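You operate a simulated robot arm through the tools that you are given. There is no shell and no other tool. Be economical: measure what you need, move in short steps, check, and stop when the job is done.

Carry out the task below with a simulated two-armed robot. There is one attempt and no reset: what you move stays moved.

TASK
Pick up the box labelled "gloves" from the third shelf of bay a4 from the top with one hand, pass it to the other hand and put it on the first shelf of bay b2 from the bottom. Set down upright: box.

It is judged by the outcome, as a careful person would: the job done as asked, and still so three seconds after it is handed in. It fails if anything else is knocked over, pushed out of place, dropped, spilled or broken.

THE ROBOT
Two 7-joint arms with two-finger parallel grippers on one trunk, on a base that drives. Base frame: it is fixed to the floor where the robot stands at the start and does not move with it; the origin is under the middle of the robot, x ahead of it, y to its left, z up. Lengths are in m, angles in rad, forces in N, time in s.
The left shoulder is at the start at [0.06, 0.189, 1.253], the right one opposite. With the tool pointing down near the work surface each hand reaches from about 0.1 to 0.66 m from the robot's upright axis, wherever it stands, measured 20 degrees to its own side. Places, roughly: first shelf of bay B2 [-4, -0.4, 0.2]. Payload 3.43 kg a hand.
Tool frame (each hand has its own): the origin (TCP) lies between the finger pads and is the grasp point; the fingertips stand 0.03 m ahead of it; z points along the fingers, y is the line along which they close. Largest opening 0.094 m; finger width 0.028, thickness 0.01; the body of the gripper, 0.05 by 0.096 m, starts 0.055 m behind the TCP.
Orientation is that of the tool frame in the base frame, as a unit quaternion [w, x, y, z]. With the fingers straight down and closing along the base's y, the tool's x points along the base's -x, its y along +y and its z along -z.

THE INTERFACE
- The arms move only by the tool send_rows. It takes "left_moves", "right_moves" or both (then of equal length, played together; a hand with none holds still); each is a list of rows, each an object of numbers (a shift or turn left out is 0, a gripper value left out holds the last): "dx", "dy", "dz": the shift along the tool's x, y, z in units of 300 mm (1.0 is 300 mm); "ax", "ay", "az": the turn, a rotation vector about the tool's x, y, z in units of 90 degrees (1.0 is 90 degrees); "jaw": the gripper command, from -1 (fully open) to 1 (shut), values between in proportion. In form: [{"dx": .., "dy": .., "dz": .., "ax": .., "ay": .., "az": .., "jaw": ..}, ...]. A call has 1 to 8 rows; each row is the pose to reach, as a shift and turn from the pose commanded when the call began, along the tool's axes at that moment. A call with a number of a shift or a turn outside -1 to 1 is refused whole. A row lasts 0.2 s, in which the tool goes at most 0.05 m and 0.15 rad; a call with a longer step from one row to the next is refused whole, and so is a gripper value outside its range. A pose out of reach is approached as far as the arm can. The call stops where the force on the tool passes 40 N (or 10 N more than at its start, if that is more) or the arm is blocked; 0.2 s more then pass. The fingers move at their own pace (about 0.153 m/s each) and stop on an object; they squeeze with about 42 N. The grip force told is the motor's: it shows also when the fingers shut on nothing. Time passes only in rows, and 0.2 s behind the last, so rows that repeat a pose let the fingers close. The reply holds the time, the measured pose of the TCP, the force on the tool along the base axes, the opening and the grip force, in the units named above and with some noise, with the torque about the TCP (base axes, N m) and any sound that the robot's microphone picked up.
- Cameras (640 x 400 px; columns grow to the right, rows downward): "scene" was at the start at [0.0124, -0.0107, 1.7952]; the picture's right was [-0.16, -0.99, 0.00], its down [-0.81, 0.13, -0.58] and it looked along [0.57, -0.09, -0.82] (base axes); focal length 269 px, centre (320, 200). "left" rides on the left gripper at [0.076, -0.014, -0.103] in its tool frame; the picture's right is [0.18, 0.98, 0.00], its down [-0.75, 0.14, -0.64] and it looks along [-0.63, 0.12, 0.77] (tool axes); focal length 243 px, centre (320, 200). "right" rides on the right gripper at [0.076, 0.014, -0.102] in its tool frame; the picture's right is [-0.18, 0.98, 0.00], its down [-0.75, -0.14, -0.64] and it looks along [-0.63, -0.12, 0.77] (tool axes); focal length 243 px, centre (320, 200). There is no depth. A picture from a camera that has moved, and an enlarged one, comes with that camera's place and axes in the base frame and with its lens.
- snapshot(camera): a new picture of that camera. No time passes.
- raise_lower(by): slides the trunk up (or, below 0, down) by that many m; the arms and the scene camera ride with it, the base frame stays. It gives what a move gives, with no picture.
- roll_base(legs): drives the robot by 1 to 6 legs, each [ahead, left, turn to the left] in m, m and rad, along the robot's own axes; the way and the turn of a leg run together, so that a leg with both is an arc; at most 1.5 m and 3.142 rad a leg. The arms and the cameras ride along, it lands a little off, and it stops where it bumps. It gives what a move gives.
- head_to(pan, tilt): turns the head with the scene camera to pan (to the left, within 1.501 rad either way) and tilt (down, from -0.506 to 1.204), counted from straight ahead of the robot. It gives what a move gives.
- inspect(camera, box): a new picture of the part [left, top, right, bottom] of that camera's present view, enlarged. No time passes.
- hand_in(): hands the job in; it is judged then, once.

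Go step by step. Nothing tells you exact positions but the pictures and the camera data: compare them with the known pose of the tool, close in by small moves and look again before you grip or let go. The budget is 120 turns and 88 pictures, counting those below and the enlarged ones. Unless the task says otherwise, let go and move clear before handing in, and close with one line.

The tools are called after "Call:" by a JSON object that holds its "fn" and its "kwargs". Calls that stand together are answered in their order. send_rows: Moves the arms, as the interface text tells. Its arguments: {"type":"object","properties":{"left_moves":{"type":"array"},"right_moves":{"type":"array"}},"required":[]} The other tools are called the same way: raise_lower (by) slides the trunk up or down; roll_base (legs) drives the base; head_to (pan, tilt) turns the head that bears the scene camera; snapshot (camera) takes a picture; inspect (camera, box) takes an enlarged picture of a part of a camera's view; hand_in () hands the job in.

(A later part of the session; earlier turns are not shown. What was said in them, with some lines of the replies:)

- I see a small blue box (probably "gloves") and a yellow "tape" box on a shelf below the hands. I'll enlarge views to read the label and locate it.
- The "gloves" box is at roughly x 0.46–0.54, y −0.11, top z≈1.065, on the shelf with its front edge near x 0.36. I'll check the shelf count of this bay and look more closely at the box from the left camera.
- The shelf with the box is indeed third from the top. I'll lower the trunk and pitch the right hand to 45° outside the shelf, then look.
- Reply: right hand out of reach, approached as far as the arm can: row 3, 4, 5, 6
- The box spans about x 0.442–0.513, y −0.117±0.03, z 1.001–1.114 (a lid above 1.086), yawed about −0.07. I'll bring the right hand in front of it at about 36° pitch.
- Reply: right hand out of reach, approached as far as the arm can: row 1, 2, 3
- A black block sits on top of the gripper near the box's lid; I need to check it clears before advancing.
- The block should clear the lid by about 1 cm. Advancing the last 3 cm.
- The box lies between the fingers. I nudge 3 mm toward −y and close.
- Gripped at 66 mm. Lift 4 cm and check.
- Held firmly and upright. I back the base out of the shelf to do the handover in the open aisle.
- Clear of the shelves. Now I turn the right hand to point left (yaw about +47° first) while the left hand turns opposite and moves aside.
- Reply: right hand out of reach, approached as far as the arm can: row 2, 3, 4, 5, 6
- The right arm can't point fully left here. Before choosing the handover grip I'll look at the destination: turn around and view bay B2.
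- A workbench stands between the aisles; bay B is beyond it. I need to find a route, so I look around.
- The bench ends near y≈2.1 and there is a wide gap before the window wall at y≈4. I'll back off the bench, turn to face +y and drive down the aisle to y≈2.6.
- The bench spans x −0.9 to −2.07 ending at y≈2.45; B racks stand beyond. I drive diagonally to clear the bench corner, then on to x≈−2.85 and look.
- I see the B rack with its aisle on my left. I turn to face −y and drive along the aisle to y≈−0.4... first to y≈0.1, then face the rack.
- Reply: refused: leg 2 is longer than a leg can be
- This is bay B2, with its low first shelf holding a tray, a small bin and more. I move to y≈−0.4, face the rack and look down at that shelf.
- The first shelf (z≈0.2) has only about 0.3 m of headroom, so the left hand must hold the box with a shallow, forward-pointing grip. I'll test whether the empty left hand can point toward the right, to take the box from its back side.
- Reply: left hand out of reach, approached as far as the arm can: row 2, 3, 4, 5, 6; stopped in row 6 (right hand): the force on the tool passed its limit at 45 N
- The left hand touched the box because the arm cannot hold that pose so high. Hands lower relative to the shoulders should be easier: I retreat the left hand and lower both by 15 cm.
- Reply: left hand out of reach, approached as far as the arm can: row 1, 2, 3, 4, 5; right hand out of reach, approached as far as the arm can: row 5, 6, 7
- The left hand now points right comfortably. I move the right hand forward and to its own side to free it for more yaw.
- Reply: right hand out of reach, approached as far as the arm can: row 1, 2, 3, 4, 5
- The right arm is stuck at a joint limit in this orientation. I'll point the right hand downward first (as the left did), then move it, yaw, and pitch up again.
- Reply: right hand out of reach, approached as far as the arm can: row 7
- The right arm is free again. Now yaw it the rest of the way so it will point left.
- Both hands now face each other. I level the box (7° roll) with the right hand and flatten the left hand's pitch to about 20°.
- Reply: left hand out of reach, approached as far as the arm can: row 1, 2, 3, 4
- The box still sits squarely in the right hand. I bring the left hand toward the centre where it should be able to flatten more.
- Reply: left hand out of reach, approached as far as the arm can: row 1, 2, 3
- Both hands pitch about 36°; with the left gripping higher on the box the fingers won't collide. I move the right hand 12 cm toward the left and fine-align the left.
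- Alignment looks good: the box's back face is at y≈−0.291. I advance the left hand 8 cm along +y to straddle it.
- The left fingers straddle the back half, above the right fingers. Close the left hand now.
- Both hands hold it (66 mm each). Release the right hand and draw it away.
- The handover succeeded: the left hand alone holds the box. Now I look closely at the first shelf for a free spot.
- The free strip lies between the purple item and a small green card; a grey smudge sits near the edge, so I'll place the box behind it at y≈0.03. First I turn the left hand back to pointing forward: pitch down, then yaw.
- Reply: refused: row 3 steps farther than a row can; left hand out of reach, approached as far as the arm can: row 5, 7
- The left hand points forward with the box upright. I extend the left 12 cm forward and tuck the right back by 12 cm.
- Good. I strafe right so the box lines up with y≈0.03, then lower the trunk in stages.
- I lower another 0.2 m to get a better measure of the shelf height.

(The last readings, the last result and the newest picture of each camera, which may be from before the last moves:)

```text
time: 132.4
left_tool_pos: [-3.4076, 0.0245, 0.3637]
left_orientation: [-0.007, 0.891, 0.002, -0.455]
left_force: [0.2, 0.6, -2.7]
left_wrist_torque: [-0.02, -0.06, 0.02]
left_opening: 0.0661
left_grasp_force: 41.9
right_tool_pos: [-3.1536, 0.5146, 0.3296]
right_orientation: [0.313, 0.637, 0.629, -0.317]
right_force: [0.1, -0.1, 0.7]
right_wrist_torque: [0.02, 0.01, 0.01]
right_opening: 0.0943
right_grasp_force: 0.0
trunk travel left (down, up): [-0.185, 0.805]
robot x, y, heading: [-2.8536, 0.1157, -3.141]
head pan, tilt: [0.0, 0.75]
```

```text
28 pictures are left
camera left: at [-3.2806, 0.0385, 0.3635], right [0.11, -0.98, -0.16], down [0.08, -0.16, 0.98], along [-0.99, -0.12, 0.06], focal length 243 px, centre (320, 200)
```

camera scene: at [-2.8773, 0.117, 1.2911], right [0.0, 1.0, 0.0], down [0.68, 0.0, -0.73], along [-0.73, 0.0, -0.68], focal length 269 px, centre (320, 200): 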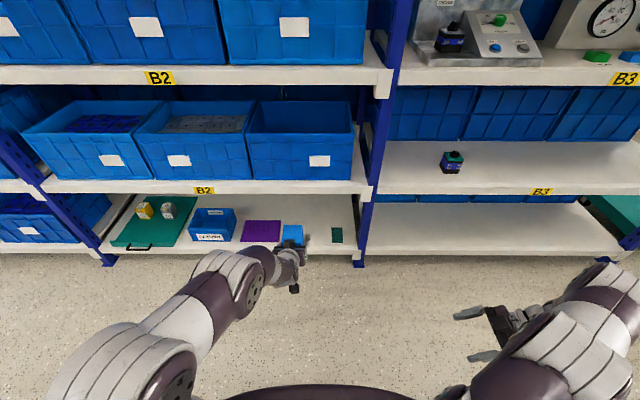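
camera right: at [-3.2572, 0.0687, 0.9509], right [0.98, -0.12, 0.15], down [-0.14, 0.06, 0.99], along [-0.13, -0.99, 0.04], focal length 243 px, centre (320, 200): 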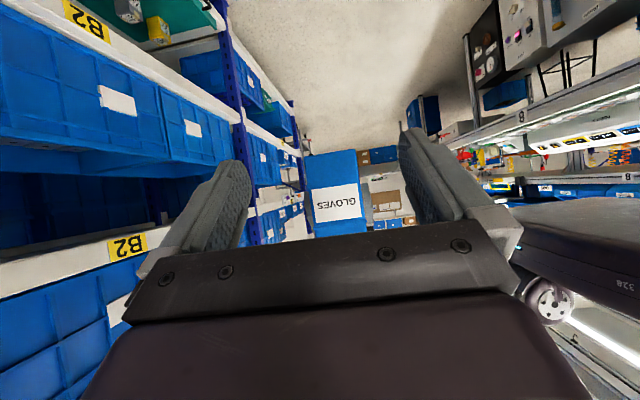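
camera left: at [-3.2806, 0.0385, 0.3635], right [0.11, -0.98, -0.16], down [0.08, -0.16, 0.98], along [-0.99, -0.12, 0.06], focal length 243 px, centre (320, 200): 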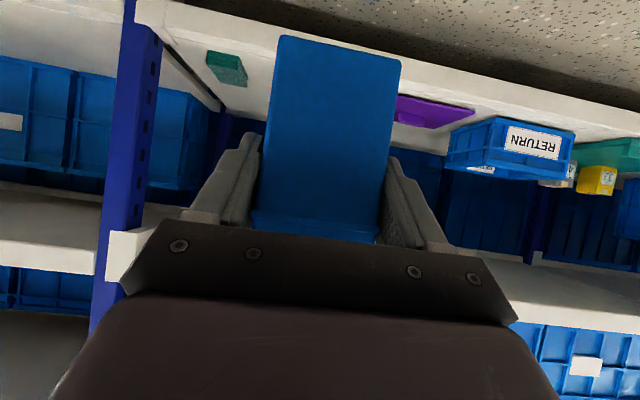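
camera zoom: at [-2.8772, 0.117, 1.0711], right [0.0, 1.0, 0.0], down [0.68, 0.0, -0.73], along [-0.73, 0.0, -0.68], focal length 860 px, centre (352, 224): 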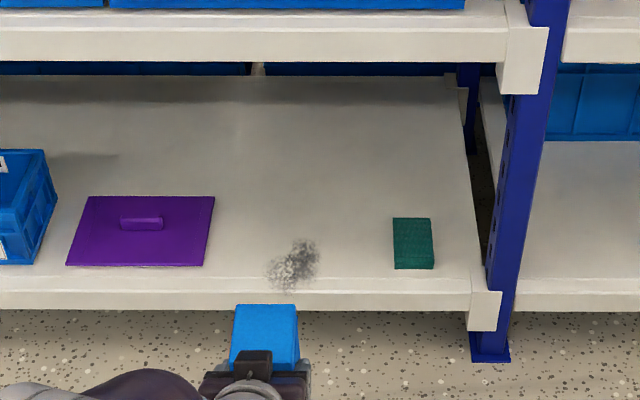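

The shelf surface comes out near z≈0.155, edge at x≈−3.72; the smudge reaches ~11 cm in, so I'll put the box just behind it. Lower a bit more, then drive in with the box ~6 cm above the shelf.

Call:
{"fn": "raise_lower", "kwargs": {"by": -0.075}}

Call:
{"fn": "roll_base", "kwargs": {"legs": [[0.25, 0, 0]]}}

Call:
{"fn": "snapshot", "kwargs": {"camera": "scene"}}

Call:
{"fn": "snapshot", "kwargs": {"camera": "left"}}

```text
time: 133.5
left_tool_pos: [-3.4092, 0.0255, 0.2887]
left_orientation: [-0.007, 0.89, 0.003, -0.455]
left_force: [1.0, 0.4, -1.5]
left_wrist_torque: [0.01, -0.01, 0.01]
left_opening: 0.0656
left_grasp_force: 41.9
right_tool_pos: [-3.1534, 0.5137, 0.2542]
right_orientation: [0.312, 0.637, 0.629, -0.318]
right_force: [-0.2, 0.0, 0.5]
right_wrist_torque: [0.02, -0.01, -0.04]
right_opening: 0.094
right_grasp_force: 0.1
trunk travel left (down, up): [-0.11, 0.88]
robot x, y, heading: [-2.8531, 0.1169, -3.139]
head pan, tilt: [0.0, 0.75]
```

```text
time: 135.3
left_tool_pos: [-3.6607, 0.0235, 0.2893]
left_orientation: [-0.007, 0.891, 0.003, -0.455]
left_force: [-0.9, -0.4, -2.0]
left_wrist_torque: [-0.02, -0.01, 0.03]
left_opening: 0.0663
left_grasp_force: 42.0
right_tool_pos: [-3.4074, 0.5136, 0.2538]
right_orientation: [0.313, 0.636, 0.63, -0.316]
right_force: [-0.3, 0.5, -0.5]
right_wrist_torque: [-0.02, -0.01, 0.0]
right_opening: 0.0938
right_grasp_force: 0.2
trunk travel left (down, up): [-0.11, 0.88]
robot x, y, heading: [-3.1083, 0.1168, -3.133]
head pan, tilt: [0.0, 0.75]
```

```text
27 pictures are left
camera scene: at [-3.1293, 0.1158, 0.9961], right [-0.01, 1.0, 0.0], down [0.68, 0.0, -0.73], along [-0.73, 0.0, -0.68], focal length 269 px, centre (320, 200)
```

scene: 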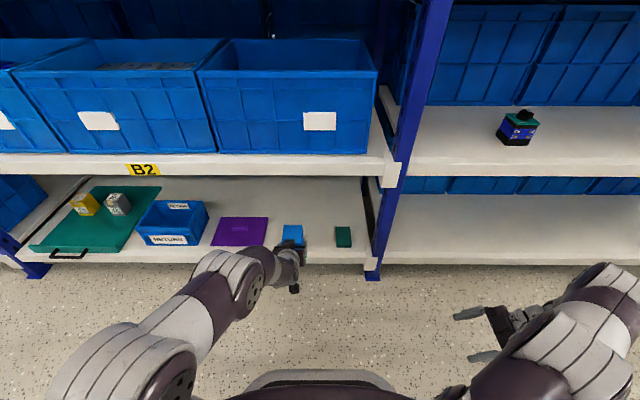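

```text
26 pictures are left
camera left: at [-3.5326, 0.0369, 0.2885], right [0.11, -0.98, -0.16], down [0.08, -0.16, 0.98], along [-0.99, -0.12, 0.06], focal length 243 px, centre (320, 200)
```

left: 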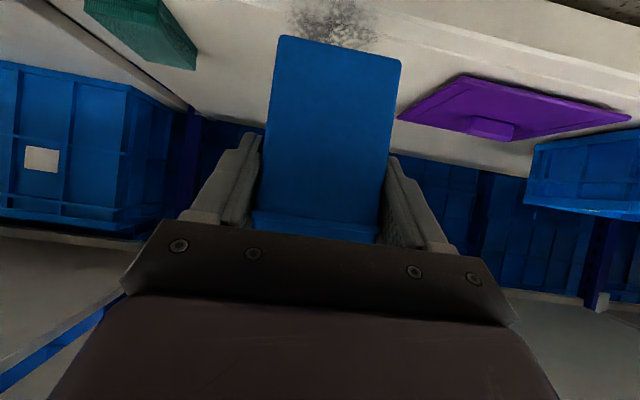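

Call:
{"fn": "roll_base", "kwargs": {"legs": [[0.14, 0, 0]]}}

Call:
{"fn": "snapshot", "kwargs": {"camera": "scene"}}

Call:
{"fn": "snapshot", "kwargs": {"camera": "left"}}

```text
time: 136.7
left_tool_pos: [-3.8002, 0.0222, 0.288]
left_orientation: [-0.006, 0.89, 0.003, -0.456]
left_force: [-0.5, 1.4, -0.6]
left_wrist_torque: [0.02, -0.02, 0.02]
left_opening: 0.0657
left_grasp_force: 42.1
right_tool_pos: [-3.5463, 0.5107, 0.2544]
right_orientation: [0.313, 0.637, 0.629, -0.318]
right_force: [-0.3, 0.0, 0.5]
right_wrist_torque: [0.01, -0.01, -0.03]
right_opening: 0.0938
right_grasp_force: 0.0
trunk travel left (down, up): [-0.11, 0.88]
robot x, y, heading: [-3.2476, 0.1135, -3.136]
head pan, tilt: [0.0, 0.75]
```

```text
25 pictures are left
camera scene: at [-3.2692, 0.115, 0.9961], right [-0.01, 1.0, 0.0], down [0.68, 0.0, -0.73], along [-0.73, 0.0, -0.68], focal length 269 px, centre (320, 200)
```

scene: 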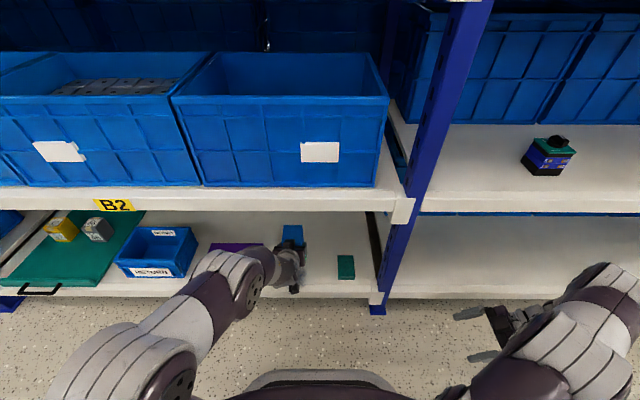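

```text
24 pictures are left
camera left: at [-3.6725, 0.0361, 0.2885], right [0.11, -0.98, -0.16], down [0.08, -0.16, 0.98], along [-0.99, -0.12, 0.06], focal length 243 px, centre (320, 200)
```

left: 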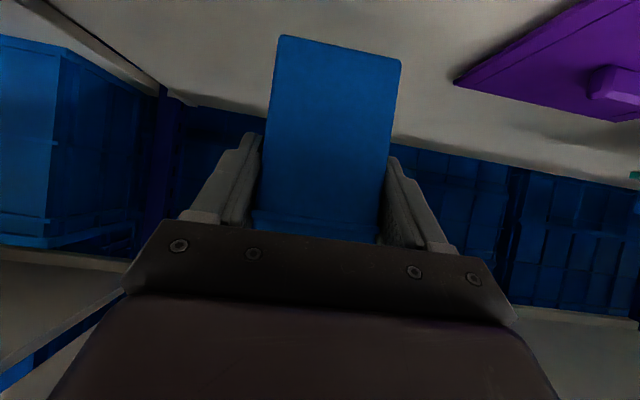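

Clear all around. Arm forward 6 cm more, then descend 4 cm.

Call:
{"fn": "send_rows", "kwargs": {"left_moves": [{"dx": -0.058, "dz": 0.081}, {"dx": -0.117, "dz": 0.162}, {"dx": -0.063, "dz": 0.201}, {"dx": -0.009, "dz": 0.24}, {"dx": -0.009, "dz": 0.24}]}}

Call:
{"fn": "snapshot", "kwargs": {"camera": "left"}}

Call:
{"fn": "inspect", "kwargs": {"camera": "scene", "box": [200, 190, 400, 315]}}

```text
time: 137.9
left_tool_pos: [-3.8598, 0.0233, 0.2481]
left_orientation: [-0.006, 0.891, 0.004, -0.455]
left_force: [-0.2, 0.3, -0.7]
left_wrist_torque: [0.0, -0.05, 0.0]
left_opening: 0.066
left_grasp_force: 41.9
right_tool_pos: [-3.5466, 0.5118, 0.2544]
right_orientation: [0.313, 0.637, 0.63, -0.316]
right_force: [1.0, 0.8, -0.2]
right_wrist_torque: [-0.01, 0.0, 0.01]
right_opening: 0.094
right_grasp_force: 0.0
trunk travel left (down, up): [-0.11, 0.88]
robot x, y, heading: [-3.251, 0.1142, -3.133]
head pan, tilt: [0.0, 0.75]
```

```text
23 pictures are left
camera left: at [-3.7324, 0.0368, 0.248], right [0.11, -0.98, -0.16], down [0.08, -0.16, 0.98], along [-0.99, -0.12, 0.06], focal length 243 px, centre (320, 200)
```

left: 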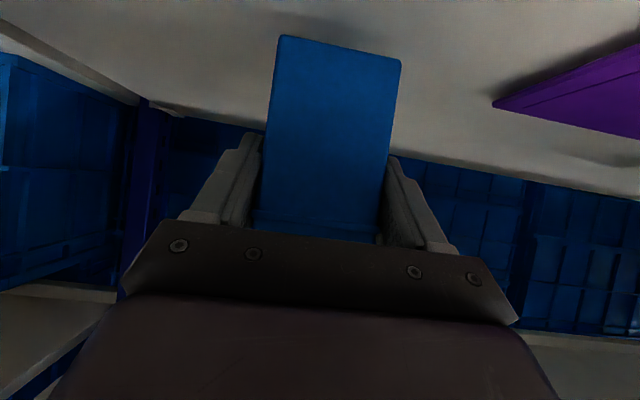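

```text
3.20 times, centred on (300, 252) of scene
camera zoom: at [-3.2694, 0.1151, 0.9961], right [-0.01, 1.0, 0.0], down [0.68, 0.0, -0.73], along [-0.73, 0.0, -0.68], focal length 860 px, centre (384, 32)
```

zoom: 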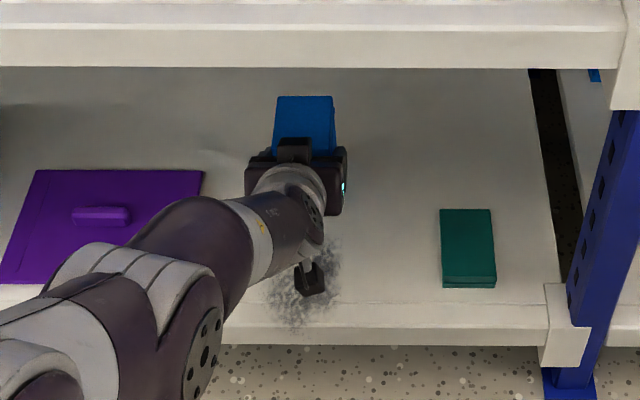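

Call:
{"fn": "send_rows", "kwargs": {"left_moves": [{"dx": 0.0135, "dz": 0.0098}, {"dx": 0.027, "dz": 0.0195}, {"dx": 0.041, "dz": 0.029}]}}

Call:
{"fn": "inspect", "kwargs": {"camera": "left", "box": [220, 10, 460, 160]}}

```text
time: 138.7
left_tool_pos: [-3.8595, 0.0236, 0.2332]
left_orientation: [-0.007, 0.891, 0.002, -0.454]
left_force: [-0.1, -0.2, -1.2]
left_wrist_torque: [0.04, -0.02, -0.01]
left_opening: 0.0659
left_grasp_force: 41.9
right_tool_pos: [-3.5463, 0.512, 0.2543]
right_orientation: [0.314, 0.636, 0.63, -0.317]
right_force: [-0.6, 0.3, -0.7]
right_wrist_torque: [0.0, 0.0, 0.0]
right_opening: 0.0943
right_grasp_force: 0.1
trunk travel left (down, up): [-0.11, 0.88]
robot x, y, heading: [-3.2466, 0.1139, -3.131]
head pan, tilt: [0.0, 0.75]
```

```text
2.67 times, centred on (340, 85) of left
camera zoom: at [-3.7322, 0.037, 0.2331], right [0.11, -0.98, -0.16], down [0.08, -0.16, 0.98], along [-0.99, -0.12, 0.06], focal length 647 px, centre (267, 507)
```

zoom: 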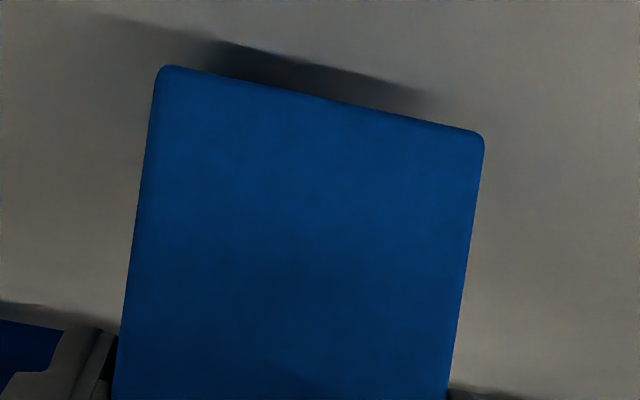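

The shadow shows ~1 cm left. Descend in small steps.

Call:
{"fn": "send_rows", "kwargs": {"left_moves": [{"dx": 0.009, "dz": 0.0065}, {"dx": 0.018, "dz": 0.013}, {"dx": 0.027, "dz": 0.0195}]}}

Call:
{"fn": "inspect", "kwargs": {"camera": "left", "box": [220, 10, 460, 160]}}

```text
time: 139.5
left_tool_pos: [-3.8596, 0.0241, 0.2239]
left_orientation: [-0.006, 0.891, 0.003, -0.455]
left_force: [0.6, -0.7, -1.0]
left_wrist_torque: [0.0, -0.08, -0.02]
left_opening: 0.0659
left_grasp_force: 42.7
right_tool_pos: [-3.5454, 0.5121, 0.2549]
right_orientation: [0.313, 0.637, 0.63, -0.316]
right_force: [-0.6, 0.3, -0.3]
right_wrist_torque: [0.0, -0.01, -0.02]
right_opening: 0.0941
right_grasp_force: 0.0
trunk travel left (down, up): [-0.11, 0.88]
robot x, y, heading: [-3.242, 0.1124, -3.14]
head pan, tilt: [0.0, 0.75]
```

```text
2.67 times, centred on (340, 85) of left
camera zoom: at [-3.7323, 0.0371, 0.2236], right [0.11, -0.98, -0.16], down [0.08, -0.16, 0.98], along [-0.99, -0.12, 0.06], focal length 647 px, centre (267, 507)
```

zoom: 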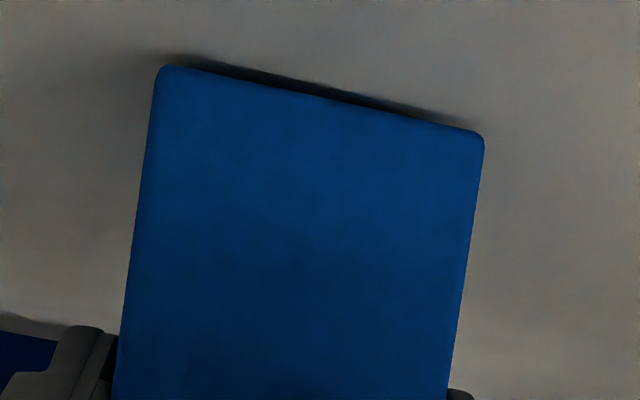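

Call:
{"fn": "send_rows", "kwargs": {"left_moves": [{"dx": 0.007, "dz": 0.005}, {"dx": 0.0135, "dz": 0.0098}]}}

Call:
{"fn": "inspect", "kwargs": {"camera": "left", "box": [220, 10, 460, 160]}}

```text
time: 140.1
left_tool_pos: [-3.8612, 0.0238, 0.2206]
left_orientation: [-0.006, 0.89, 0.003, -0.456]
left_force: [3.0, 0.9, 5.4]
left_wrist_torque: [-0.23, -0.32, 0.07]
left_opening: 0.066
left_grasp_force: 41.9
right_tool_pos: [-3.5462, 0.5124, 0.2539]
right_orientation: [0.313, 0.636, 0.63, -0.316]
right_force: [0.4, -0.7, -0.1]
right_wrist_torque: [-0.01, 0.0, 0.0]
right_opening: 0.094
right_grasp_force: 0.1
trunk travel left (down, up): [-0.11, 0.88]
robot x, y, heading: [-3.2461, 0.114, -3.137]
head pan, tilt: [0.0, 0.75]
```

```text
2.67 times, centred on (340, 85) of left
camera zoom: at [-3.7328, 0.0374, 0.2193], right [0.11, -0.98, -0.16], down [0.08, -0.16, 0.98], along [-0.99, -0.12, 0.06], focal length 647 px, centre (267, 507)
```

zoom: 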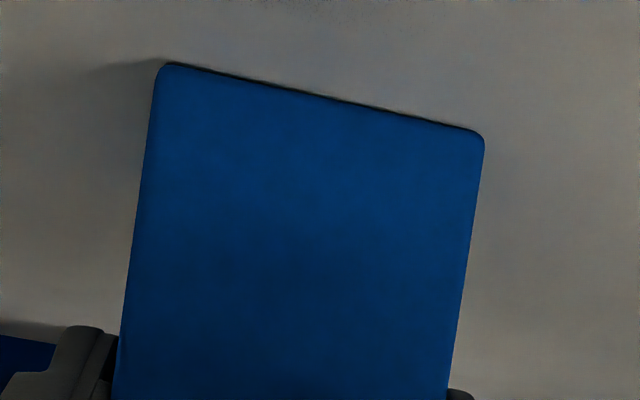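

The box stands on the shelf with light contact. Open the left hand, pause, and back out horizontally.

Call:
{"fn": "send_rows", "kwargs": {"left_moves": [{"jaw": 0.2}, {"jaw": -0.3}, {"jaw": -1}, {"jaw": -1}, {"jaw": -1}]}}

Call:
{"fn": "snapshot", "kwargs": {"camera": "left"}}

```text
time: 141.3
left_tool_pos: [-3.8587, 0.0238, 0.218]
left_orientation: [-0.007, 0.891, 0.003, -0.454]
left_force: [0.0, 0.4, -0.3]
left_wrist_torque: [0.04, 0.01, 0.0]
left_opening: 0.0941
left_grasp_force: 0.1
right_tool_pos: [-3.5457, 0.512, 0.2538]
right_orientation: [0.312, 0.637, 0.629, -0.317]
right_force: [0.0, 0.1, 0.2]
right_wrist_torque: [0.0, 0.03, -0.01]
right_opening: 0.0938
right_grasp_force: 0.0
trunk travel left (down, up): [-0.11, 0.88]
robot x, y, heading: [-3.2469, 0.1151, -3.135]
head pan, tilt: [0.0, 0.75]
```

```text
18 pictures are left
camera left: at [-3.7324, 0.0373, 0.2183], right [0.11, -0.98, -0.16], down [0.08, -0.16, 0.98], along [-0.99, -0.12, 0.06], focal length 243 px, centre (320, 200)
```

left: 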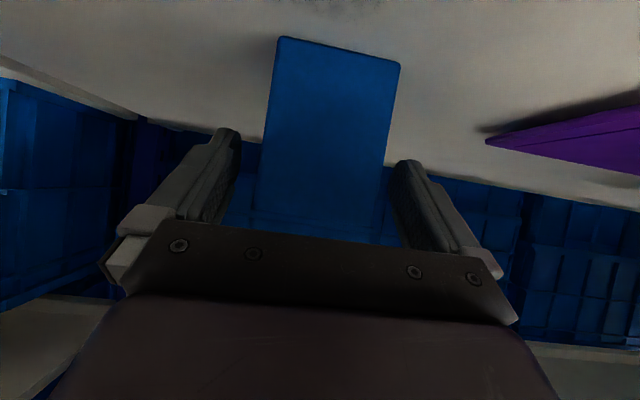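

Released, with fingers clear on both sides. Retreat straight back with the base.

Call:
{"fn": "roll_base", "kwargs": {"legs": [[-0.5, 0, 0]]}}

Call:
{"fn": "snapshot", "kwargs": {"camera": "left"}}

Call:
{"fn": "inspect", "kwargs": {"camera": "scene", "box": [150, 100, 430, 275]}}

```text
time: 144.2
left_tool_pos: [-3.359, 0.0274, 0.2188]
left_orientation: [-0.007, 0.891, 0.003, -0.455]
left_force: [0.6, -1.2, -0.5]
left_wrist_torque: [0.01, -0.01, 0.03]
left_opening: 0.094
left_grasp_force: 0.0
right_tool_pos: [-3.0459, 0.5147, 0.2537]
right_orientation: [0.313, 0.636, 0.629, -0.318]
right_force: [0.0, 0.1, -1.1]
right_wrist_torque: [-0.04, -0.01, 0.0]
right_opening: 0.0944
right_grasp_force: 0.1
trunk travel left (down, up): [-0.11, 0.88]
robot x, y, heading: [-2.749, 0.1137, -3.134]
head pan, tilt: [0.0, 0.75]
```

```text
17 pictures are left
camera left: at [-3.232, 0.0401, 0.2183], right [0.11, -0.98, -0.16], down [0.08, -0.16, 0.98], along [-0.99, -0.12, 0.06], focal length 243 px, centre (320, 200)
```

left: 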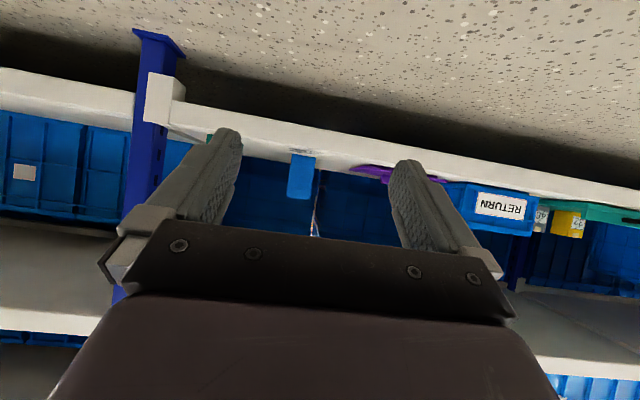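

```text
2.29 times, centred on (290, 188) of scene
camera zoom: at [-2.7688, 0.1176, 0.9961], right [0.0, 1.0, 0.0], down [0.68, 0.0, -0.73], along [-0.73, 0.0, -0.68], focal length 614 px, centre (389, 229)
```

zoom: 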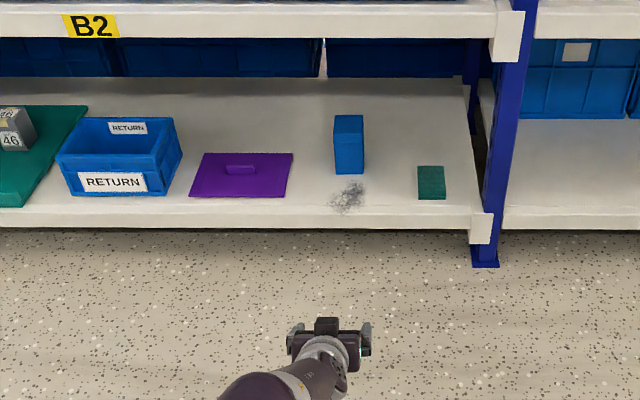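

The box stands upright on the first shelf of B2, behind the smudge, and its neighbours haven't moved. Both hands are empty and clear, so I'm handing in.

Call:
{"fn": "hand_in", "kwargs": {}}

```text
The job is handed in.
```

The "gloves" box was picked up from bay A4 with the right hand, passed to the left, and set down upright on the first shelf of bay B2 from the bottom.
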